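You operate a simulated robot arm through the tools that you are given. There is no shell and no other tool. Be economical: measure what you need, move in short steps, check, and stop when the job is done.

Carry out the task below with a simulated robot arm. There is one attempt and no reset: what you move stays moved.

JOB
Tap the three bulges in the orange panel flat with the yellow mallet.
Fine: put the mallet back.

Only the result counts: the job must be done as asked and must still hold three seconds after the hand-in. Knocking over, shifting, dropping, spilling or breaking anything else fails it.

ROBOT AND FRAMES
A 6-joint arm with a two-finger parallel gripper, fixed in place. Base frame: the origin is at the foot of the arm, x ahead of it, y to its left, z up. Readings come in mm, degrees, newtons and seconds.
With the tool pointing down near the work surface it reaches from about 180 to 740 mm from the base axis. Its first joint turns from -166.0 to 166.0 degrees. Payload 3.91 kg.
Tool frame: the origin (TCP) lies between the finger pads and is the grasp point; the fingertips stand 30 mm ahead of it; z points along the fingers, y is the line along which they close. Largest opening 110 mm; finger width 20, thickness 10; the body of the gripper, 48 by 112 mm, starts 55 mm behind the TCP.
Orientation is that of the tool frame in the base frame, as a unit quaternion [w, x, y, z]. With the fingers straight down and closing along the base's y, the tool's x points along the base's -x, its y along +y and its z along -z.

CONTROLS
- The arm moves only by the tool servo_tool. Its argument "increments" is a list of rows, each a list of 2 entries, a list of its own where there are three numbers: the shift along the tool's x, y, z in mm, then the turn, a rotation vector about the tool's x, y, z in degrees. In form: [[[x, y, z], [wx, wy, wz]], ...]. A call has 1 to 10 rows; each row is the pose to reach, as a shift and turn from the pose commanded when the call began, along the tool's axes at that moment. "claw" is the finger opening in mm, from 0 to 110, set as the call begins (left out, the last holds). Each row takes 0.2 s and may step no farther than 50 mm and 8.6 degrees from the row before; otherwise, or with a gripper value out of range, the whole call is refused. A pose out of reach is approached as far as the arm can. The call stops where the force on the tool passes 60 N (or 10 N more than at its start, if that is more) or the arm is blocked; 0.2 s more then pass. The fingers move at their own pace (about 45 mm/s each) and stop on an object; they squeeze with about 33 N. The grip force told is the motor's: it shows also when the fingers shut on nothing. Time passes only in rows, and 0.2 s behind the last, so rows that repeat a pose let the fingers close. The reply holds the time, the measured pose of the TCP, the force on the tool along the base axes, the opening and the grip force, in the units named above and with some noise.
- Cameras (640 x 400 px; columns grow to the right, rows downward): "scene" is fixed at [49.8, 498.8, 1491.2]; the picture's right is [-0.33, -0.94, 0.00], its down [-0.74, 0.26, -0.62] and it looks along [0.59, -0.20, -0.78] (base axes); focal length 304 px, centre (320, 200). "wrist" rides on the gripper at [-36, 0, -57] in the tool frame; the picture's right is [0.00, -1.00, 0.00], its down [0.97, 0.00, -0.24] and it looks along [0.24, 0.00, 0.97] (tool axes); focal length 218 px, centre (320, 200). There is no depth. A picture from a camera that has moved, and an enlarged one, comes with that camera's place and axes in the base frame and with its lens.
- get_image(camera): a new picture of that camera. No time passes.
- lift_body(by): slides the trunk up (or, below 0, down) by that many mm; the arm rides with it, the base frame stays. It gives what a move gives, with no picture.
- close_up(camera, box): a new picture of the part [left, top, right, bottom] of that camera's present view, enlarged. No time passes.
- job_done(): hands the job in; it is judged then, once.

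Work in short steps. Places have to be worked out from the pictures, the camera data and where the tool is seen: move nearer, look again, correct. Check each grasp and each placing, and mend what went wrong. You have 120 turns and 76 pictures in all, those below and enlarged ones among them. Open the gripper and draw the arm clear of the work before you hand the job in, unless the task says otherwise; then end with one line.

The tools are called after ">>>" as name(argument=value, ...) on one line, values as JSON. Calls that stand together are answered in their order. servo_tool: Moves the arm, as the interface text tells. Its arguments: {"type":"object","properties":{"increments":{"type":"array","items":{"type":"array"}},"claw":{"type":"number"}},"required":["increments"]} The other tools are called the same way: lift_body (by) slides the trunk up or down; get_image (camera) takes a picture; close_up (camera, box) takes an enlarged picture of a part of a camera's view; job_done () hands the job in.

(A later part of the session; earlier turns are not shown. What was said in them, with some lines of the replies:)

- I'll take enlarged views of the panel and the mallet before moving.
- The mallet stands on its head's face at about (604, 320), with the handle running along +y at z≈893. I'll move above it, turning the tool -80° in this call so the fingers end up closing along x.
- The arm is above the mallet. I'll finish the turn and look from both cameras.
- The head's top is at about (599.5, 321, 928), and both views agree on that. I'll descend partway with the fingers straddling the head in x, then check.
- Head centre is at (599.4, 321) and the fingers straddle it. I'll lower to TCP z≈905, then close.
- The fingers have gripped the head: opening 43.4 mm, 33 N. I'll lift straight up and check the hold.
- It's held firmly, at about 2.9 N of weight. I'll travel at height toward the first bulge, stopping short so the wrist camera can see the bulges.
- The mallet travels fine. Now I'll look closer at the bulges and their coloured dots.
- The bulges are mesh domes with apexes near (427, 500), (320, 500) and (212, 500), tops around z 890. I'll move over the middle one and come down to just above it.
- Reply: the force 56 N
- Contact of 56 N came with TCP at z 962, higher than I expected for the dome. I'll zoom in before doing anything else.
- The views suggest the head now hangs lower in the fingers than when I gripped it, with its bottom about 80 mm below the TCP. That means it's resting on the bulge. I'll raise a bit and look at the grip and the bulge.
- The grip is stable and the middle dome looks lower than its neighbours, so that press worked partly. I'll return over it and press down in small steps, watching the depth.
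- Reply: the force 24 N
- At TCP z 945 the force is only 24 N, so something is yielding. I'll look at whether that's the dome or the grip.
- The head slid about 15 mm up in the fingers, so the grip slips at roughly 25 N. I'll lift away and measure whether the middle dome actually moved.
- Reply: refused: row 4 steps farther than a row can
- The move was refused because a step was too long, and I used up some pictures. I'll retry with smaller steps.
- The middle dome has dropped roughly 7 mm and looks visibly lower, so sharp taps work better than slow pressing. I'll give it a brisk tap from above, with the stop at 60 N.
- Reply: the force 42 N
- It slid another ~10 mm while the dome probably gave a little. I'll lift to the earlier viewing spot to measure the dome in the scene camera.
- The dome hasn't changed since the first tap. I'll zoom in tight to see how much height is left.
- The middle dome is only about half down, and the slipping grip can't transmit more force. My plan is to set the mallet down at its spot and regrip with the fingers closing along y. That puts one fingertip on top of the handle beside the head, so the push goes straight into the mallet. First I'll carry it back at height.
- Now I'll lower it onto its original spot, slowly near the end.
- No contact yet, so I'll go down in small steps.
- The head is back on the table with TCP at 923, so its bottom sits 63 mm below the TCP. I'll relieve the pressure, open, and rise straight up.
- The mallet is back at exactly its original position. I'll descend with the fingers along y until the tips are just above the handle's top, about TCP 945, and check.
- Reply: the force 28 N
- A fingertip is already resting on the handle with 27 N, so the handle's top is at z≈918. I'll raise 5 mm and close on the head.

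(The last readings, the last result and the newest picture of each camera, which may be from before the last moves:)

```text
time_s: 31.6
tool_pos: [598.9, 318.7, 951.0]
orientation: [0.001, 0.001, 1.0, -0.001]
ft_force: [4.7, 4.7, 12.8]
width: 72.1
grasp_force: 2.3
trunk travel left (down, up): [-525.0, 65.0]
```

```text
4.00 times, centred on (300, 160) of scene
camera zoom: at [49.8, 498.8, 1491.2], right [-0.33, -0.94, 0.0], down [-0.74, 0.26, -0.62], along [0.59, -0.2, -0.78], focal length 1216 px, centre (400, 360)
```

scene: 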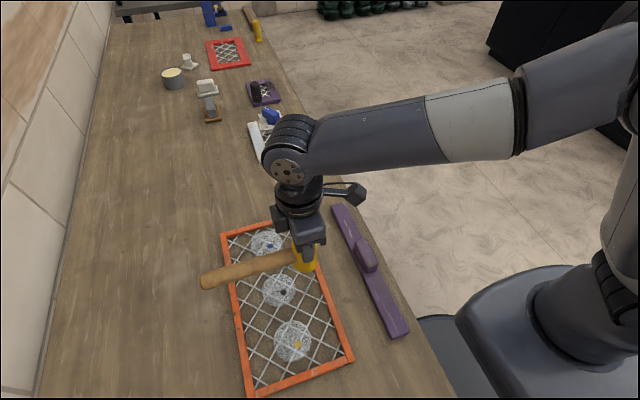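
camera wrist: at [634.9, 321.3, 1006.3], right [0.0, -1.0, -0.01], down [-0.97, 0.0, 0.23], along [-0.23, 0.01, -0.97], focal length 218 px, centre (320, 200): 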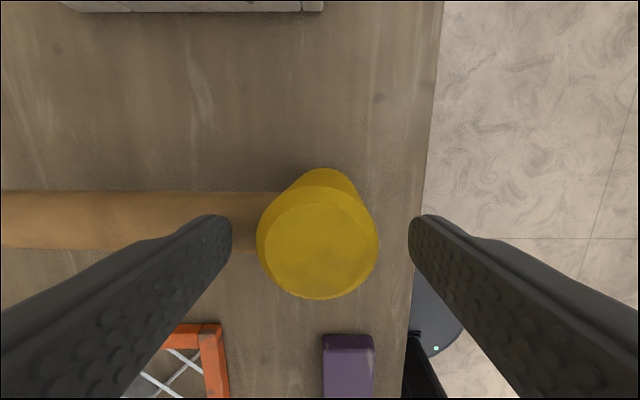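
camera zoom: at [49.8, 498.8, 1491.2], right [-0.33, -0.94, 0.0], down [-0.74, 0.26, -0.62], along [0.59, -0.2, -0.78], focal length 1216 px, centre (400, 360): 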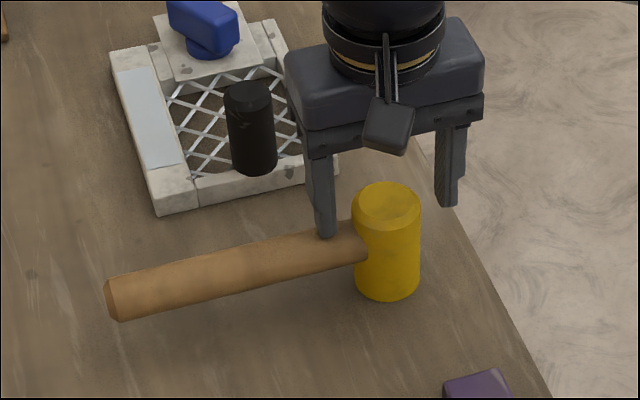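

There's still contact at 951, so I'll raise a few mm more before closing.

>>> servo_tool(increments=[[[0, 0, -3], [0, 0, 0]], [[0, 0, -4], [0, 0, 0]]])

```text
time_s: 32.2
tool_pos: [599.6, 318.6, 954.0]
orientation: [0.0, 0.001, 1.0, -0.001]
ft_force: [-0.4, 0.0, 0.8]
width: 69.8
grasp_force: 0.0
trunk travel left (down, up): [-525.0, 65.0]
```

It's free now. I'll lower 1.5 mm, close on the head above the handle, and check.

>>> servo_tool(increments=[[[0, 1, 1.5], [0, 0, 0]], [[0, 1, 1.5], [0, 0, 0]], [[0, 1, 1.5], [0, 0, 0]], [[0, 1, 1.5], [0, 0, 0]], [[0, 1, 1.5], [0, 0, 0]]], claw=30)

>>> close_up(camera="scene", box=[270, 120, 350, 200])

```text
time_s: 33.4
tool_pos: [599.7, 319.2, 953.3]
orientation: [0.0, 0.001, 1.0, 0.0]
ft_force: [-1.2, -3.7, 0.3]
width: 45.2
grasp_force: 32.4
trunk travel left (down, up): [-525.0, 65.0]
```

```text
5.00 times, centred on (310, 160) of scene
camera zoom: at [49.8, 498.8, 1491.2], right [-0.33, -0.94, 0.0], down [-0.74, 0.26, -0.62], along [0.59, -0.2, -0.78], focal length 1520 px, centre (370, 400)
```

zoom: 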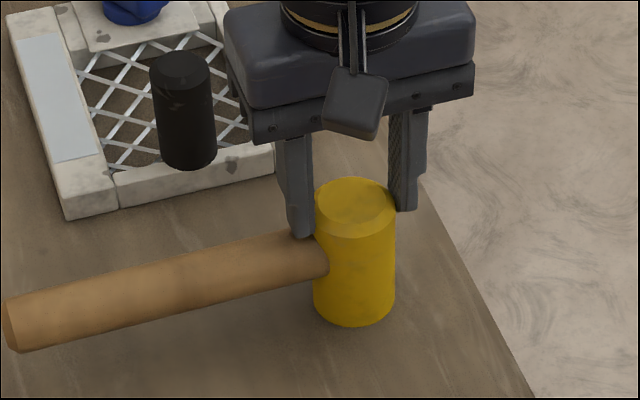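

The fingers are closed at 45 mm, with the tip just over the handle root. I'll lift slowly as a test.

>>> servo_tool(increments=[[[0, 0, -3], [0, 0, 0]], [[0, 0, -6], [0, 0, 0]], [[0, 0, -10], [0, 0, 0]], [[0, 0, -15], [0, 0, 0]], [[0, 0, -20], [0, 0, 0]], [[0, 0, -20], [0, 0, 0]]])

>>> close_up(camera="scene", box=[250, 110, 350, 200])

```text
time_s: 34.8
tool_pos: [600.3, 320.8, 972.8]
orientation: [0.0, 0.002, 1.0, -0.001]
ft_force: [-0.1, 0.4, -3.1]
width: 45.3
grasp_force: 33.1
trunk travel left (down, up): [-525.0, 65.0]
```

```text
4.44 times, centred on (300, 155) of scene
camera zoom: at [49.8, 498.8, 1491.2], right [-0.33, -0.94, 0.0], down [-0.74, 0.26, -0.62], along [0.59, -0.2, -0.78], focal length 1351 px, centre (409, 400)
```

zoom: 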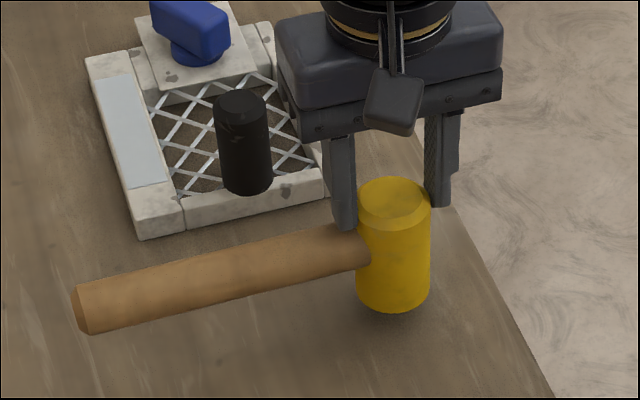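

It's held and off the table, with its bottom at TCP −93. I'll raise and carry it gently to above the middle dome.

>>> servo_tool(increments=[[[0, 0, -20], [0, 0, 0]], [[10, 5, -40], [0, 0, 0]], [[30, 20, -55], [0, 0, 0]], [[55, 35, -60], [0, 0, 0]], [[82, 52, -60], [0, 0, 0]], [[110, 70, -60], [0, 0, 0]], [[138, 88, -60], [0, 0, 0]], [[166, 106, -60], [0, 0, 0]], [[190, 122, -60], [0, 0, 0]], [[205, 130, -60], [0, 0, 0]]])

>>> servo_tool(increments=[[[15, 10, 0], [0, 0, 0]], [[35, 25, 0], [0, 0, 0]], [[58, 40, 0], [0, 0, 0]], [[74, 50, 0], [0, 0, 0]], [[75, 50, 0], [0, 0, 0]]])

>>> get_image(camera="wrist")

```text
time_s: 37.0
tool_pos: [395.5, 449.5, 1032.0]
orientation: [0.001, 0.001, 1.0, 0.0]
ft_force: [0.9, 0.0, -3.7]
width: 45.2
grasp_force: 32.9
trunk travel left (down, up): [-525.0, 65.0]
```

```text
time_s: 38.2
tool_pos: [320.5, 500.4, 1031.9]
orientation: [0.0, 0.001, 1.0, 0.001]
ft_force: [-0.2, 0.0, -4.6]
width: 45.2
grasp_force: 33.3
trunk travel left (down, up): [-525.0, 65.0]
```

```text
29 pictures are left
camera wrist: at [355.6, 500.9, 1089.6], right [0.0, -1.0, 0.0], down [-0.97, 0.0, 0.24], along [-0.24, 0.0, -0.97], focal length 218 px, centre (320, 200)
```

wrist: 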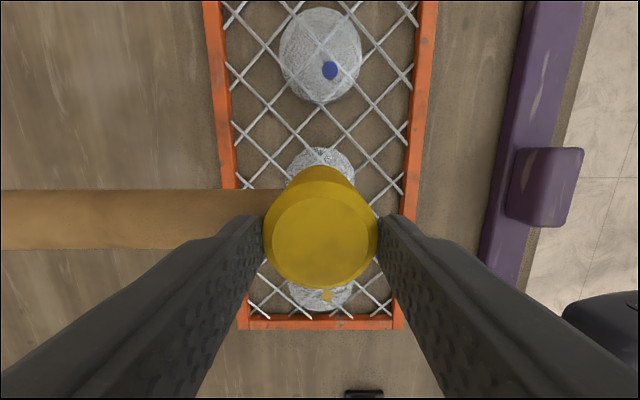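

It's aligned over the middle dome. I'll descend and push, with the stop at 60 N.

>>> servo_tool(increments=[[[0, 0, 25], [0, 0, 0]], [[0, 0, 50], [0, 0, 0]], [[0, 0, 60], [0, 0, 0]], [[0, 0, 68], [0, 0, 0]], [[0, 0, 74], [0, 0, 0]], [[0, 0, 80], [0, 0, 0]], [[0, 0, 86], [0, 0, 0]]])

>>> close_up(camera="scene", box=[210, 210, 350, 330])

```text
time_s: 39.7
tool_pos: [321.2, 501.9, 961.1]
orientation: [0.004, 0.001, 1.0, 0.009]
ft_force: [-6.3, -10.3, 25.3]
width: 45.6
grasp_force: 15.8
trunk travel left (down, up): [-525.0, 65.0]
stopped in row 7: the force on the tool passed its limit (the readings are from after the stop); the commanded pose is now the measured one
```

```text
3.33 times, centred on (280, 270) of scene
camera zoom: at [49.8, 498.8, 1491.2], right [-0.33, -0.94, 0.0], down [-0.74, 0.26, -0.62], along [0.59, -0.2, -0.78], focal length 1014 px, centre (453, -33)
```

zoom: 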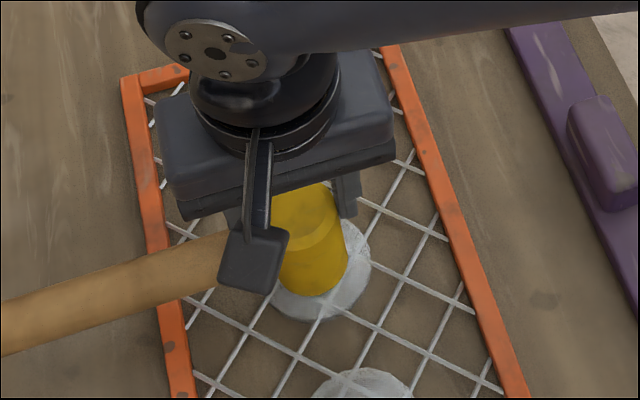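

This grip carried the full 60 N. I'll lift away and look at the middle dome.

>>> servo_tool(increments=[[[0, 0, -20], [0, 0, 0]], [[0, 0, -45], [0, 0, 0]], [[0, -25, -65], [0, 0, 0]], [[0, -55, -70], [0, 0, 0]], [[0, -75, -70], [0, 0, 0]], [[0, -75, -70], [0, 0, 0]]])

>>> close_up(camera="scene", box=[220, 200, 380, 320])

```text
time_s: 41.1
tool_pos: [319.9, 427.5, 1026.0]
orientation: [0.003, 0.0, 1.0, 0.007]
ft_force: [-0.2, -0.7, -4.4]
width: 45.5
grasp_force: 32.7
trunk travel left (down, up): [-525.0, 65.0]
```

```text
3.33 times, centred on (300, 260) of scene
camera zoom: at [49.8, 498.8, 1491.2], right [-0.33, -0.94, 0.0], down [-0.74, 0.26, -0.62], along [0.59, -0.2, -0.78], focal length 1014 px, centre (387, 0)
```

zoom: 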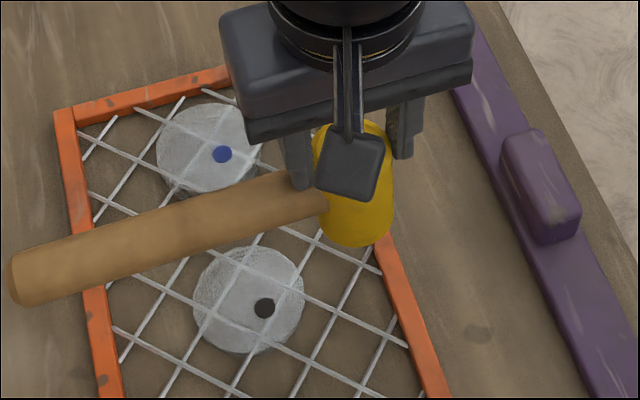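

The middle dome is unchanged at 60 N, so it's probably at its end stop. I'll move over the blue-dot dome and give it a brisk 125 mm/s tap, like the first effective one.

>>> servo_tool(increments=[[[-25, 18, 0], [0, 0, 0]], [[-55, 38, 0], [0, 0, 0]], [[-85, 58, 0], [0, 0, 0]], [[-109, 73, 0], [0, 0, 0]], [[-109, 73, 0], [0, 0, 0]], [[-109, 73, 25], [0, 0, 0]], [[-109, 73, 50], [0, 0, 0]], [[-109, 73, 68], [0, 0, 0]]])

>>> servo_tool(increments=[[[0, 0, -20], [0, 0, 0]], [[0, 0, -45], [0, 0, 0]], [[0, -25, -65], [0, 0, 0]], [[0, -55, -70], [0, 0, 0]], [[0, -75, -70], [0, 0, 0]], [[0, -75, -70], [0, 0, 0]]])

>>> close_up(camera="scene", box=[220, 200, 380, 320])

```text
time_s: 42.9
tool_pos: [431.1, 502.8, 961.7]
orientation: [0.004, 0.001, 1.0, 0.008]
ft_force: [-1.4, -3.7, 8.5]
width: 45.3
grasp_force: 32.9
trunk travel left (down, up): [-525.0, 65.0]
```

```text
time_s: 44.3
tool_pos: [429.8, 424.9, 1028.2]
orientation: [0.004, 0.001, 1.0, 0.007]
ft_force: [0.0, -0.6, -3.5]
width: 45.4
grasp_force: 32.6
trunk travel left (down, up): [-525.0, 65.0]
```

```text
3.33 times, centred on (300, 260) of scene
camera zoom: at [49.8, 498.8, 1491.2], right [-0.33, -0.94, 0.0], down [-0.74, 0.26, -0.62], along [0.59, -0.2, -0.78], focal length 1014 px, centre (387, 0)
```

zoom: 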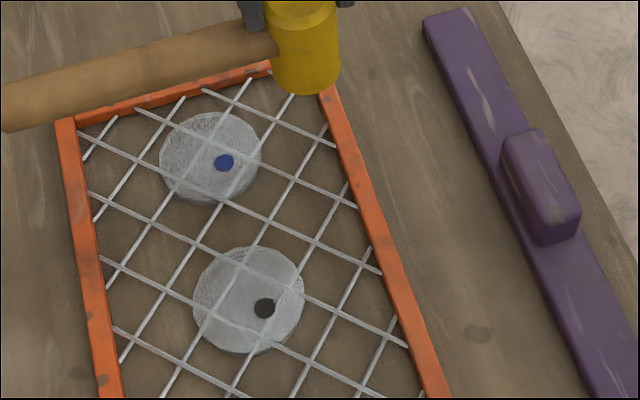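

The blue dome dropped by the same amount. I'll press it again to the 60 N stop to make sure it's fully down.

>>> servo_tool(increments=[[[0, 25, 0], [0, 0, 0]], [[0, 55, 0], [0, 0, 0]], [[0, 74, 20], [0, 0, 0]], [[0, 74, 42], [0, 0, 0]], [[0, 74, 60], [0, 0, 0]], [[0, 74, 68], [0, 0, 0]], [[0, 74, 74], [0, 0, 0]], [[0, 74, 80], [0, 0, 0]]])

>>> servo_tool(increments=[[[0, 0, -20], [0, 0, 0]], [[0, 0, -45], [0, 0, 0]], [[0, -25, -65], [0, 0, 0]], [[0, -55, -70], [0, 0, 0]], [[0, -75, -70], [0, 0, 0]], [[0, -75, -70], [0, 0, 0]]])

>>> close_up(camera="scene", box=[220, 200, 380, 320])

```text
time_s: 46.1
tool_pos: [430.1, 501.2, 960.9]
orientation: [0.008, 0.0, 1.0, 0.013]
ft_force: [-7.5, -8.8, 59.3]
width: 45.6
grasp_force: 33.6
trunk travel left (down, up): [-525.0, 65.0]
```

```text
time_s: 47.5
tool_pos: [430.6, 424.1, 1020.1]
orientation: [0.003, 0.001, 1.0, 0.007]
ft_force: [0.4, -0.6, -4.3]
width: 45.5
grasp_force: 32.9
trunk travel left (down, up): [-525.0, 65.0]
```

```text
3.33 times, centred on (300, 260) of scene
camera zoom: at [49.8, 498.8, 1491.2], right [-0.33, -0.94, 0.0], down [-0.74, 0.26, -0.62], along [0.59, -0.2, -0.78], focal length 1014 px, centre (387, 0)
```

zoom: 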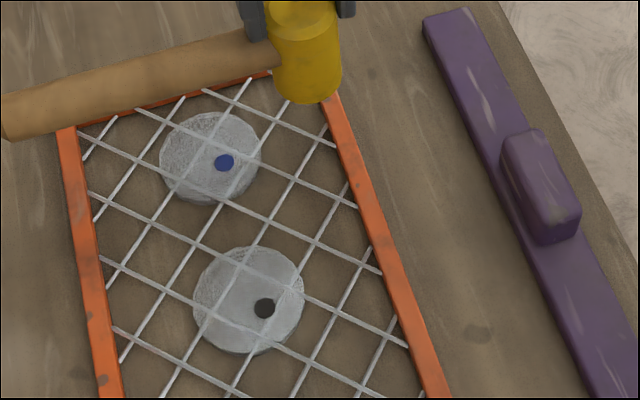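

Unchanged at 60 N, so both are fully flattened. Next is the yellow-dot dome at about (211, 500).

>>> servo_tool(increments=[[[25, 5, -5], [0, 0, 0]], [[60, 15, -8], [0, 0, 0]], [[95, 30, -8], [0, 0, 0]], [[130, 45, -8], [0, 0, 0]], [[165, 60, -8], [0, 0, 0]], [[198, 72, -8], [0, 0, 0]], [[219, 75, -8], [0, 0, 0]], [[219, 75, -8], [0, 0, 0]]])

>>> get_image(camera="scene")

>>> get_image(camera="wrist")

```text
time_s: 49.3
tool_pos: [209.1, 500.3, 1026.5]
orientation: [0.003, 0.001, 1.0, 0.008]
ft_force: [-0.6, -0.5, -3.6]
width: 45.6
grasp_force: 32.7
trunk travel left (down, up): [-525.0, 65.0]
```

```text
24 pictures are left
```

scene: 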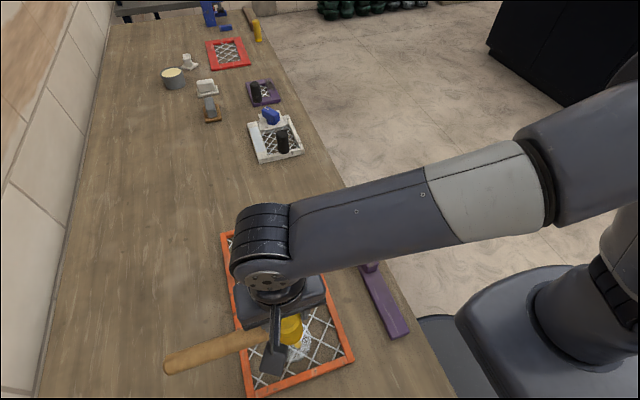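

```text
23 pictures are left
camera wrist: at [245.0, 500.0, 1083.7], right [0.0, -1.0, -0.01], down [-0.97, 0.0, 0.23], along [-0.23, 0.01, -0.97], focal length 218 px, centre (320, 200)
```

wrist: 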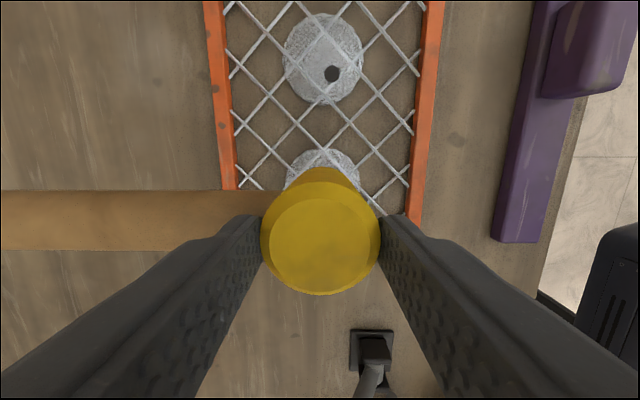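

It's over the yellow-dot dome and clear of everything. I'll tap down to the same stop level.

>>> servo_tool(increments=[[[-2, 0, 20], [0, 0, 0]], [[-2, 0, 45], [0, 0, 0]], [[-2, 0, 64], [0, 0, 0]], [[-2, 0, 70], [0, 0, 0]], [[-2, 0, 76], [0, 0, 0]], [[-2, 0, 82], [0, 0, 0]]])

>>> servo_tool(increments=[[[0, 0, -20], [0, 0, 0]], [[0, 0, -45], [0, 0, 0]], [[0, -25, -65], [0, 0, 0]], [[0, -55, -70], [0, 0, 0]], [[-30, -75, -70], [0, 0, 0]], [[-70, -75, -70], [0, 0, 0]], [[-110, -75, -70], [0, 0, 0]], [[-110, -75, -70], [0, 0, 0]]])

>>> get_image(camera="wrist")

>>> close_up(camera="scene", box=[210, 220, 370, 400])

```text
time_s: 50.6
tool_pos: [213.2, 499.9, 960.5]
orientation: [0.006, 0.0, 1.0, 0.015]
ft_force: [-6.8, -17.1, 30.7]
width: 45.4
grasp_force: 32.8
trunk travel left (down, up): [-525.0, 65.0]
stopped in row 6: the force on the tool passed its limit (the readings are from after the stop); the commanded pose is now the measured one
```

```text
time_s: 52.4
tool_pos: [324.2, 427.8, 1026.5]
orientation: [0.005, 0.001, 1.0, 0.013]
ft_force: [-0.4, -0.5, -3.4]
width: 45.2
grasp_force: 33.3
trunk travel left (down, up): [-525.0, 65.0]
```

```text
22 pictures are left
camera wrist: at [359.1, 426.5, 1084.5], right [0.0, -1.0, -0.03], down [-0.97, -0.01, 0.23], along [-0.23, 0.02, -0.97], focal length 218 px, centre (320, 200)
```

wrist: 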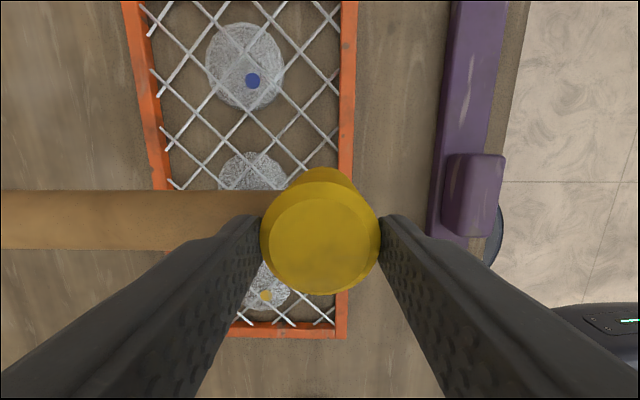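

```text
2.22 times, centred on (290, 310) of scene
camera zoom: at [49.8, 498.8, 1491.2], right [-0.33, -0.94, 0.0], down [-0.74, 0.26, -0.62], along [0.59, -0.2, -0.78], focal length 676 px, centre (387, -44)
```

zoom: 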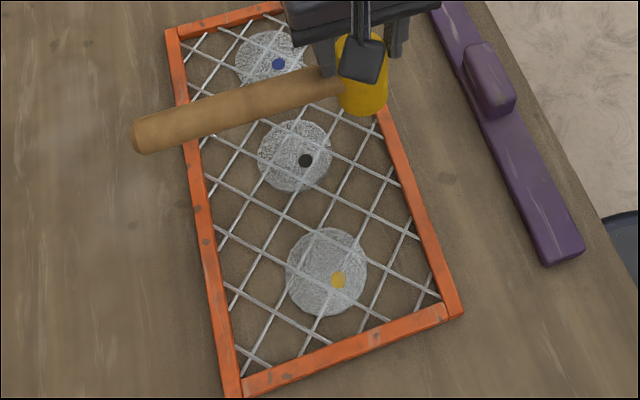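

All three look down. I'll take a tight zoom on the yellow and blue ones to check they match.

>>> close_up(camera="scene", box=[270, 315, 315, 365])

>>> close_up(camera="wrist", box=[190, 10, 300, 120])

```text
8.00 times, centred on (292, 340) of scene
camera zoom: at [49.8, 498.8, 1491.2], right [-0.33, -0.94, 0.0], down [-0.74, 0.26, -0.62], along [0.59, -0.2, -0.78], focal length 2432 px, centre (540, -920)
```

zoom: 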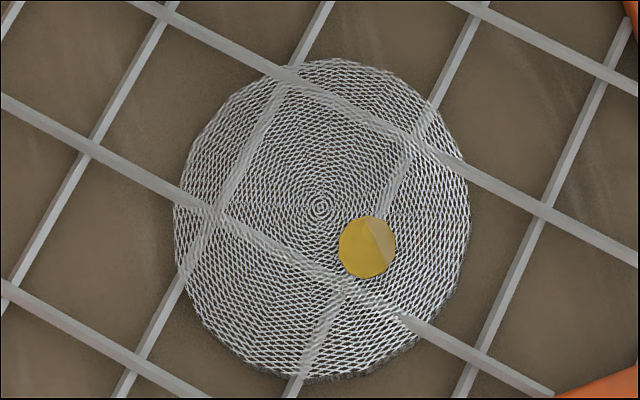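

```text
3.64 times, centred on (245, 65) of wrist
camera zoom: at [359.1, 426.5, 1084.5], right [0.0, -1.0, -0.03], down [-0.97, -0.01, 0.23], along [-0.23, 0.02, -0.97], focal length 794 px, centre (593, 691)
```

zoom: 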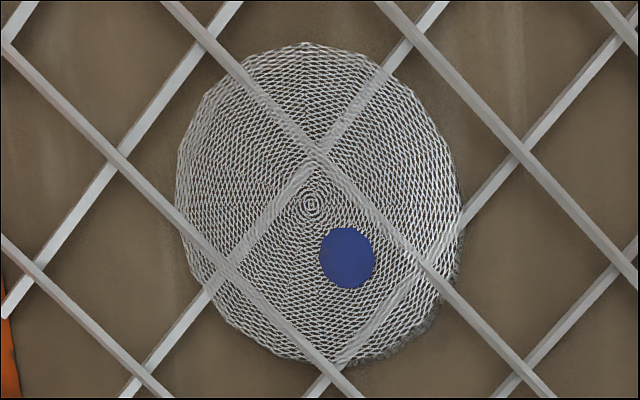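

Yellow is nearly flush. I'll compare the middle and blue ones at the same zoom.

>>> close_up(camera="scene", box=[260, 265, 300, 310])

```text
8.89 times, centred on (280, 288) of scene
camera zoom: at [49.8, 498.8, 1491.2], right [-0.33, -0.94, 0.0], down [-0.74, 0.26, -0.62], along [0.59, -0.2, -0.78], focal length 2703 px, centre (676, -578)
```

zoom: 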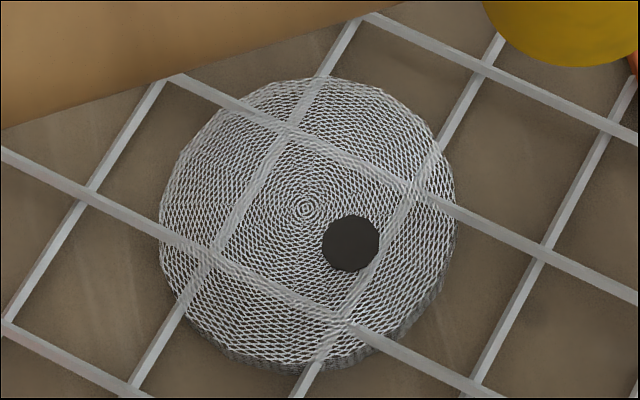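

All three stopped at the same level (TCP 960.5–961), meaning flush at the hard stop. Now I'll put the mallet back. First I'll remove the small tool tilt left by the presses, then carry it over to its spot.

>>> servo_tool(increments=[[[-5, -3, -10], [0.7, 0.3, 0]], [[-25, -10, -10], [1.5, 0.6, -0.1]], [[-55, -22, -10], [1.5, 0.6, -0.1]], [[-90, -35, -10], [1.5, 0.6, -0.1]], [[-125, -49, -10], [1.5, 0.6, -0.1]], [[-160, -63, -10], [1.5, 0.6, -0.1]], [[-195, -77, -10], [1.5, 0.6, -0.1]], [[-230, -91, -10], [1.5, 0.6, -0.1]], [[-260, -102, -10], [1.5, 0.6, -0.1]], [[-275, -107, -10], [1.5, 0.6, -0.1]]])

>>> servo_tool(increments=[[[0, 0, 0], [0, 0, 0]]])

>>> close_up(camera="scene", box=[230, 80, 370, 200])

```text
time_s: 54.6
tool_pos: [597.7, 320.0, 1035.6]
orientation: [0.0, -0.001, 1.0, 0.0]
ft_force: [-0.6, -0.3, -3.2]
width: 45.5
grasp_force: 32.7
trunk travel left (down, up): [-525.0, 65.0]
```

```text
time_s: 55.0
tool_pos: [598.1, 320.6, 1035.7]
orientation: [0.0, -0.001, 1.0, 0.0]
ft_force: [0.3, -0.2, -3.7]
width: 45.3
grasp_force: 33.1
trunk travel left (down, up): [-525.0, 65.0]
```

```text
3.33 times, centred on (300, 140) of scene
camera zoom: at [49.8, 498.8, 1491.2], right [-0.33, -0.94, 0.0], down [-0.74, 0.26, -0.62], along [0.59, -0.2, -0.78], focal length 1014 px, centre (387, 400)
```

zoom: 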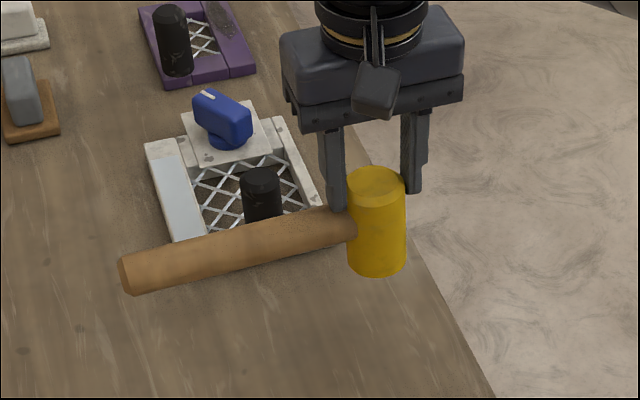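

The handle droops only about 1°. I'll lower to just above the table, then step down.

>>> servo_tool(increments=[[[-1.5, -0.5, 25], [0, 0, 0]], [[-1.5, -0.5, 50], [0, 0, 0]], [[-1.5, -0.5, 68], [0, 0, 0]], [[-1.5, -0.5, 76], [0, 0, 0]], [[-1.5, -0.5, 79], [0, 0, 0]], [[-1.5, -0.5, 79], [0, 0, 0]]])

>>> servo_tool(increments=[[[0, 0, 1.5], [0, 0, 0]], [[0, 0, 3], [0, 0, 0]], [[0, 0, 3], [0, 0, 0]]])

```text
time_s: 56.4
tool_pos: [601.3, 318.9, 957.1]
orientation: [-0.001, -0.001, 1.0, 0.0]
ft_force: [1.3, -0.4, -4.7]
width: 45.4
grasp_force: 32.8
trunk travel left (down, up): [-525.0, 65.0]
```

```text
time_s: 57.2
tool_pos: [600.1, 319.6, 953.7]
orientation: [0.0, -0.001, 1.0, -0.001]
ft_force: [0.4, -0.6, -3.1]
width: 45.3
grasp_force: 33.5
trunk travel left (down, up): [-525.0, 65.0]
```

>>> servo_tool(increments=[[[0, 0, 1.5], [0, 0, 0]], [[0, 0, 2], [0, 0, 0]], [[0, 0, 2], [0, 0, 0]]])

```text
time_s: 58.0
tool_pos: [599.8, 319.1, 952.1]
orientation: [0.0, -0.001, 1.0, 0.0]
ft_force: [-0.3, 0.5, -3.5]
width: 45.4
grasp_force: 32.6
trunk travel left (down, up): [-525.0, 65.0]
```

Still no contact. I'll take another small step down.

>>> servo_tool(increments=[[[0, 0, 1], [0, 0, 0]], [[0, 0, 2], [0, 0, 0]], [[0, 0, 2], [0, 0, 0]]])

```text
time_s: 58.8
tool_pos: [599.4, 320.3, 950.2]
orientation: [0.0, -0.001, 1.0, 0.001]
ft_force: [-0.5, 0.8, -3.5]
width: 45.1
grasp_force: 33.0
trunk travel left (down, up): [-525.0, 65.0]
```

>>> servo_tool(increments=[[[0, 0, 1], [0, 0, 0]], [[0, 0, 2], [0, 0, 0]], [[0, 0, 2], [0, 0, 0]]])

>>> close_up(camera="scene", box=[250, 120, 350, 200])

```text
time_s: 59.6
tool_pos: [599.1, 320.3, 950.6]
orientation: [0.001, 0.0, 1.0, -0.001]
ft_force: [-4.4, -1.9, 5.2]
width: 45.2
grasp_force: 33.6
trunk travel left (down, up): [-525.0, 65.0]
```

```text
5.00 times, centred on (300, 160) of scene
camera zoom: at [49.8, 498.8, 1491.2], right [-0.33, -0.94, 0.0], down [-0.74, 0.26, -0.62], along [0.59, -0.2, -0.78], focal length 1520 px, centre (420, 400)
```

zoom: 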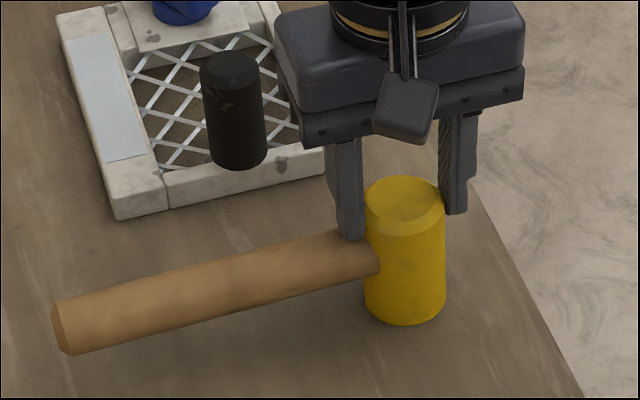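

There's contact at 950.5 with about 9 N. I'll open a little while easing up, then rise clear.

>>> servo_tool(increments=[[[0, 0, -1], [0, 0, 0]], [[0, 0, -3], [0, 0, 0]], [[0, 0, -6], [0, 0, 0]], [[0, 0, -20], [0, 0, 0]], [[0, 0, -50], [0, 0, 0]], [[0, 0, -90], [0, 0, 0]], [[0, 0, -130], [0, 0, 0]], [[0, 0, -130], [0, 0, 0]]], claw=70)

>>> get_image(camera="wrist")

>>> close_up(camera="scene", box=[230, 100, 350, 220])

```text
time_s: 61.4
tool_pos: [601.6, 320.1, 1080.1]
orientation: [0.001, -0.001, 1.0, 0.0]
ft_force: [0.3, 1.0, -0.3]
width: 70.3
grasp_force: 0.0
trunk travel left (down, up): [-525.0, 65.0]
```

```text
15 pictures are left
camera wrist: at [636.5, 320.3, 1137.1], right [0.0, -1.0, 0.0], down [-0.97, 0.0, 0.24], along [-0.24, 0.0, -0.97], focal length 218 px, centre (320, 200)
```

wrist: 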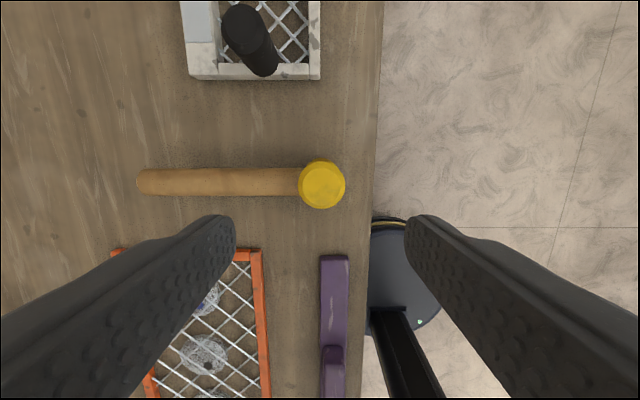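

```text
3.33 times, centred on (290, 160) of scene
camera zoom: at [49.8, 498.8, 1491.2], right [-0.33, -0.94, 0.0], down [-0.74, 0.26, -0.62], along [0.59, -0.2, -0.78], focal length 1014 px, centre (420, 333)
```

zoom: 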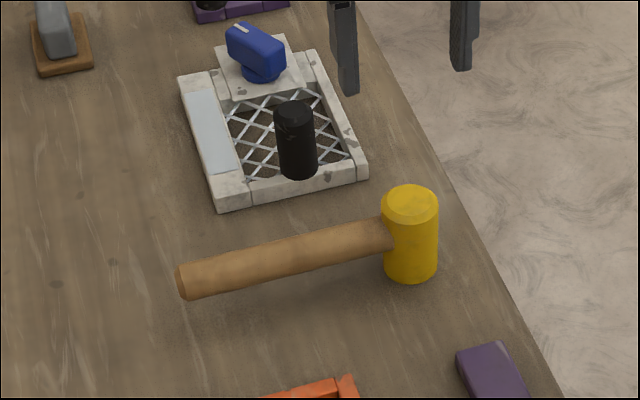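

The mallet stands upright at its original place, within about 2 mm. I'll draw the arm back toward its start and take a final look at the panel.

>>> servo_tool(increments=[[[25, -10, -20], [0, 0, 0]], [[60, -25, -40], [0, 0, 0]], [[100, -40, -60], [0, 0, 0]], [[140, -55, -80], [0, 0, 0]], [[180, -70, -90], [0, 0, 0]], [[220, -85, -100], [0, 0, 0]], [[250, -100, -105], [0, 0, 0]], [[250, -100, -105], [0, 0, 0]]])

>>> get_image(camera="scene")

>>> close_up(camera="scene", box=[210, 200, 370, 400])

```text
time_s: 63.2
tool_pos: [349.6, 219.8, 1183.5]
orientation: [0.0, -0.001, 1.0, 0.0]
ft_force: [0.7, -0.2, 0.2]
width: 70.0
grasp_force: 0.0
trunk travel left (down, up): [-525.0, 65.0]
```

```text
13 pictures are left
```

scene: 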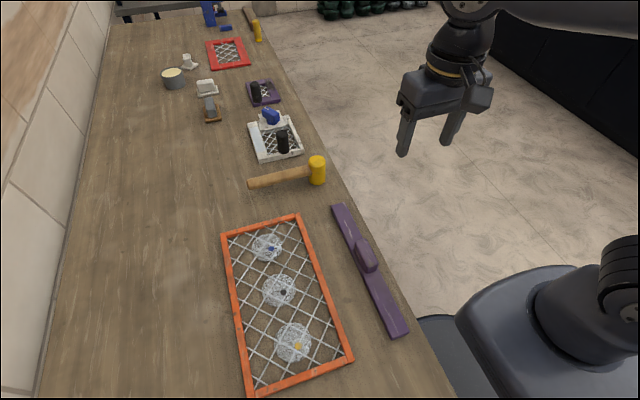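

```text
2.00 times, centred on (290, 300) of scene
camera zoom: at [49.8, 498.8, 1491.2], right [-0.33, -0.94, 0.0], down [-0.74, 0.26, -0.62], along [0.59, -0.2, -0.78], focal length 608 px, centre (380, 0)
```

zoom: 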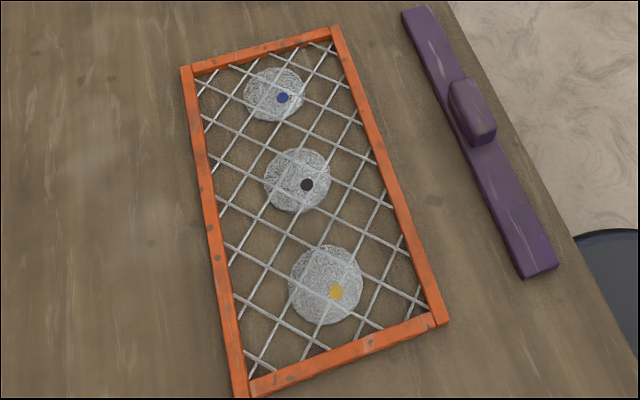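

All three domes are down to the same level, the panel hasn't moved, the mallet is back in place and the arm is clear. I'm handing in.

>>> job_done()

```text
The job is handed in.
```

I tapped the three bulges in the orange panel down to their stop, put the yellow mallet back upright within about 2 mm of where it stood, and drew the arm clear. In the last pictures the panel hadn't moved and nothing else looked disturbed.
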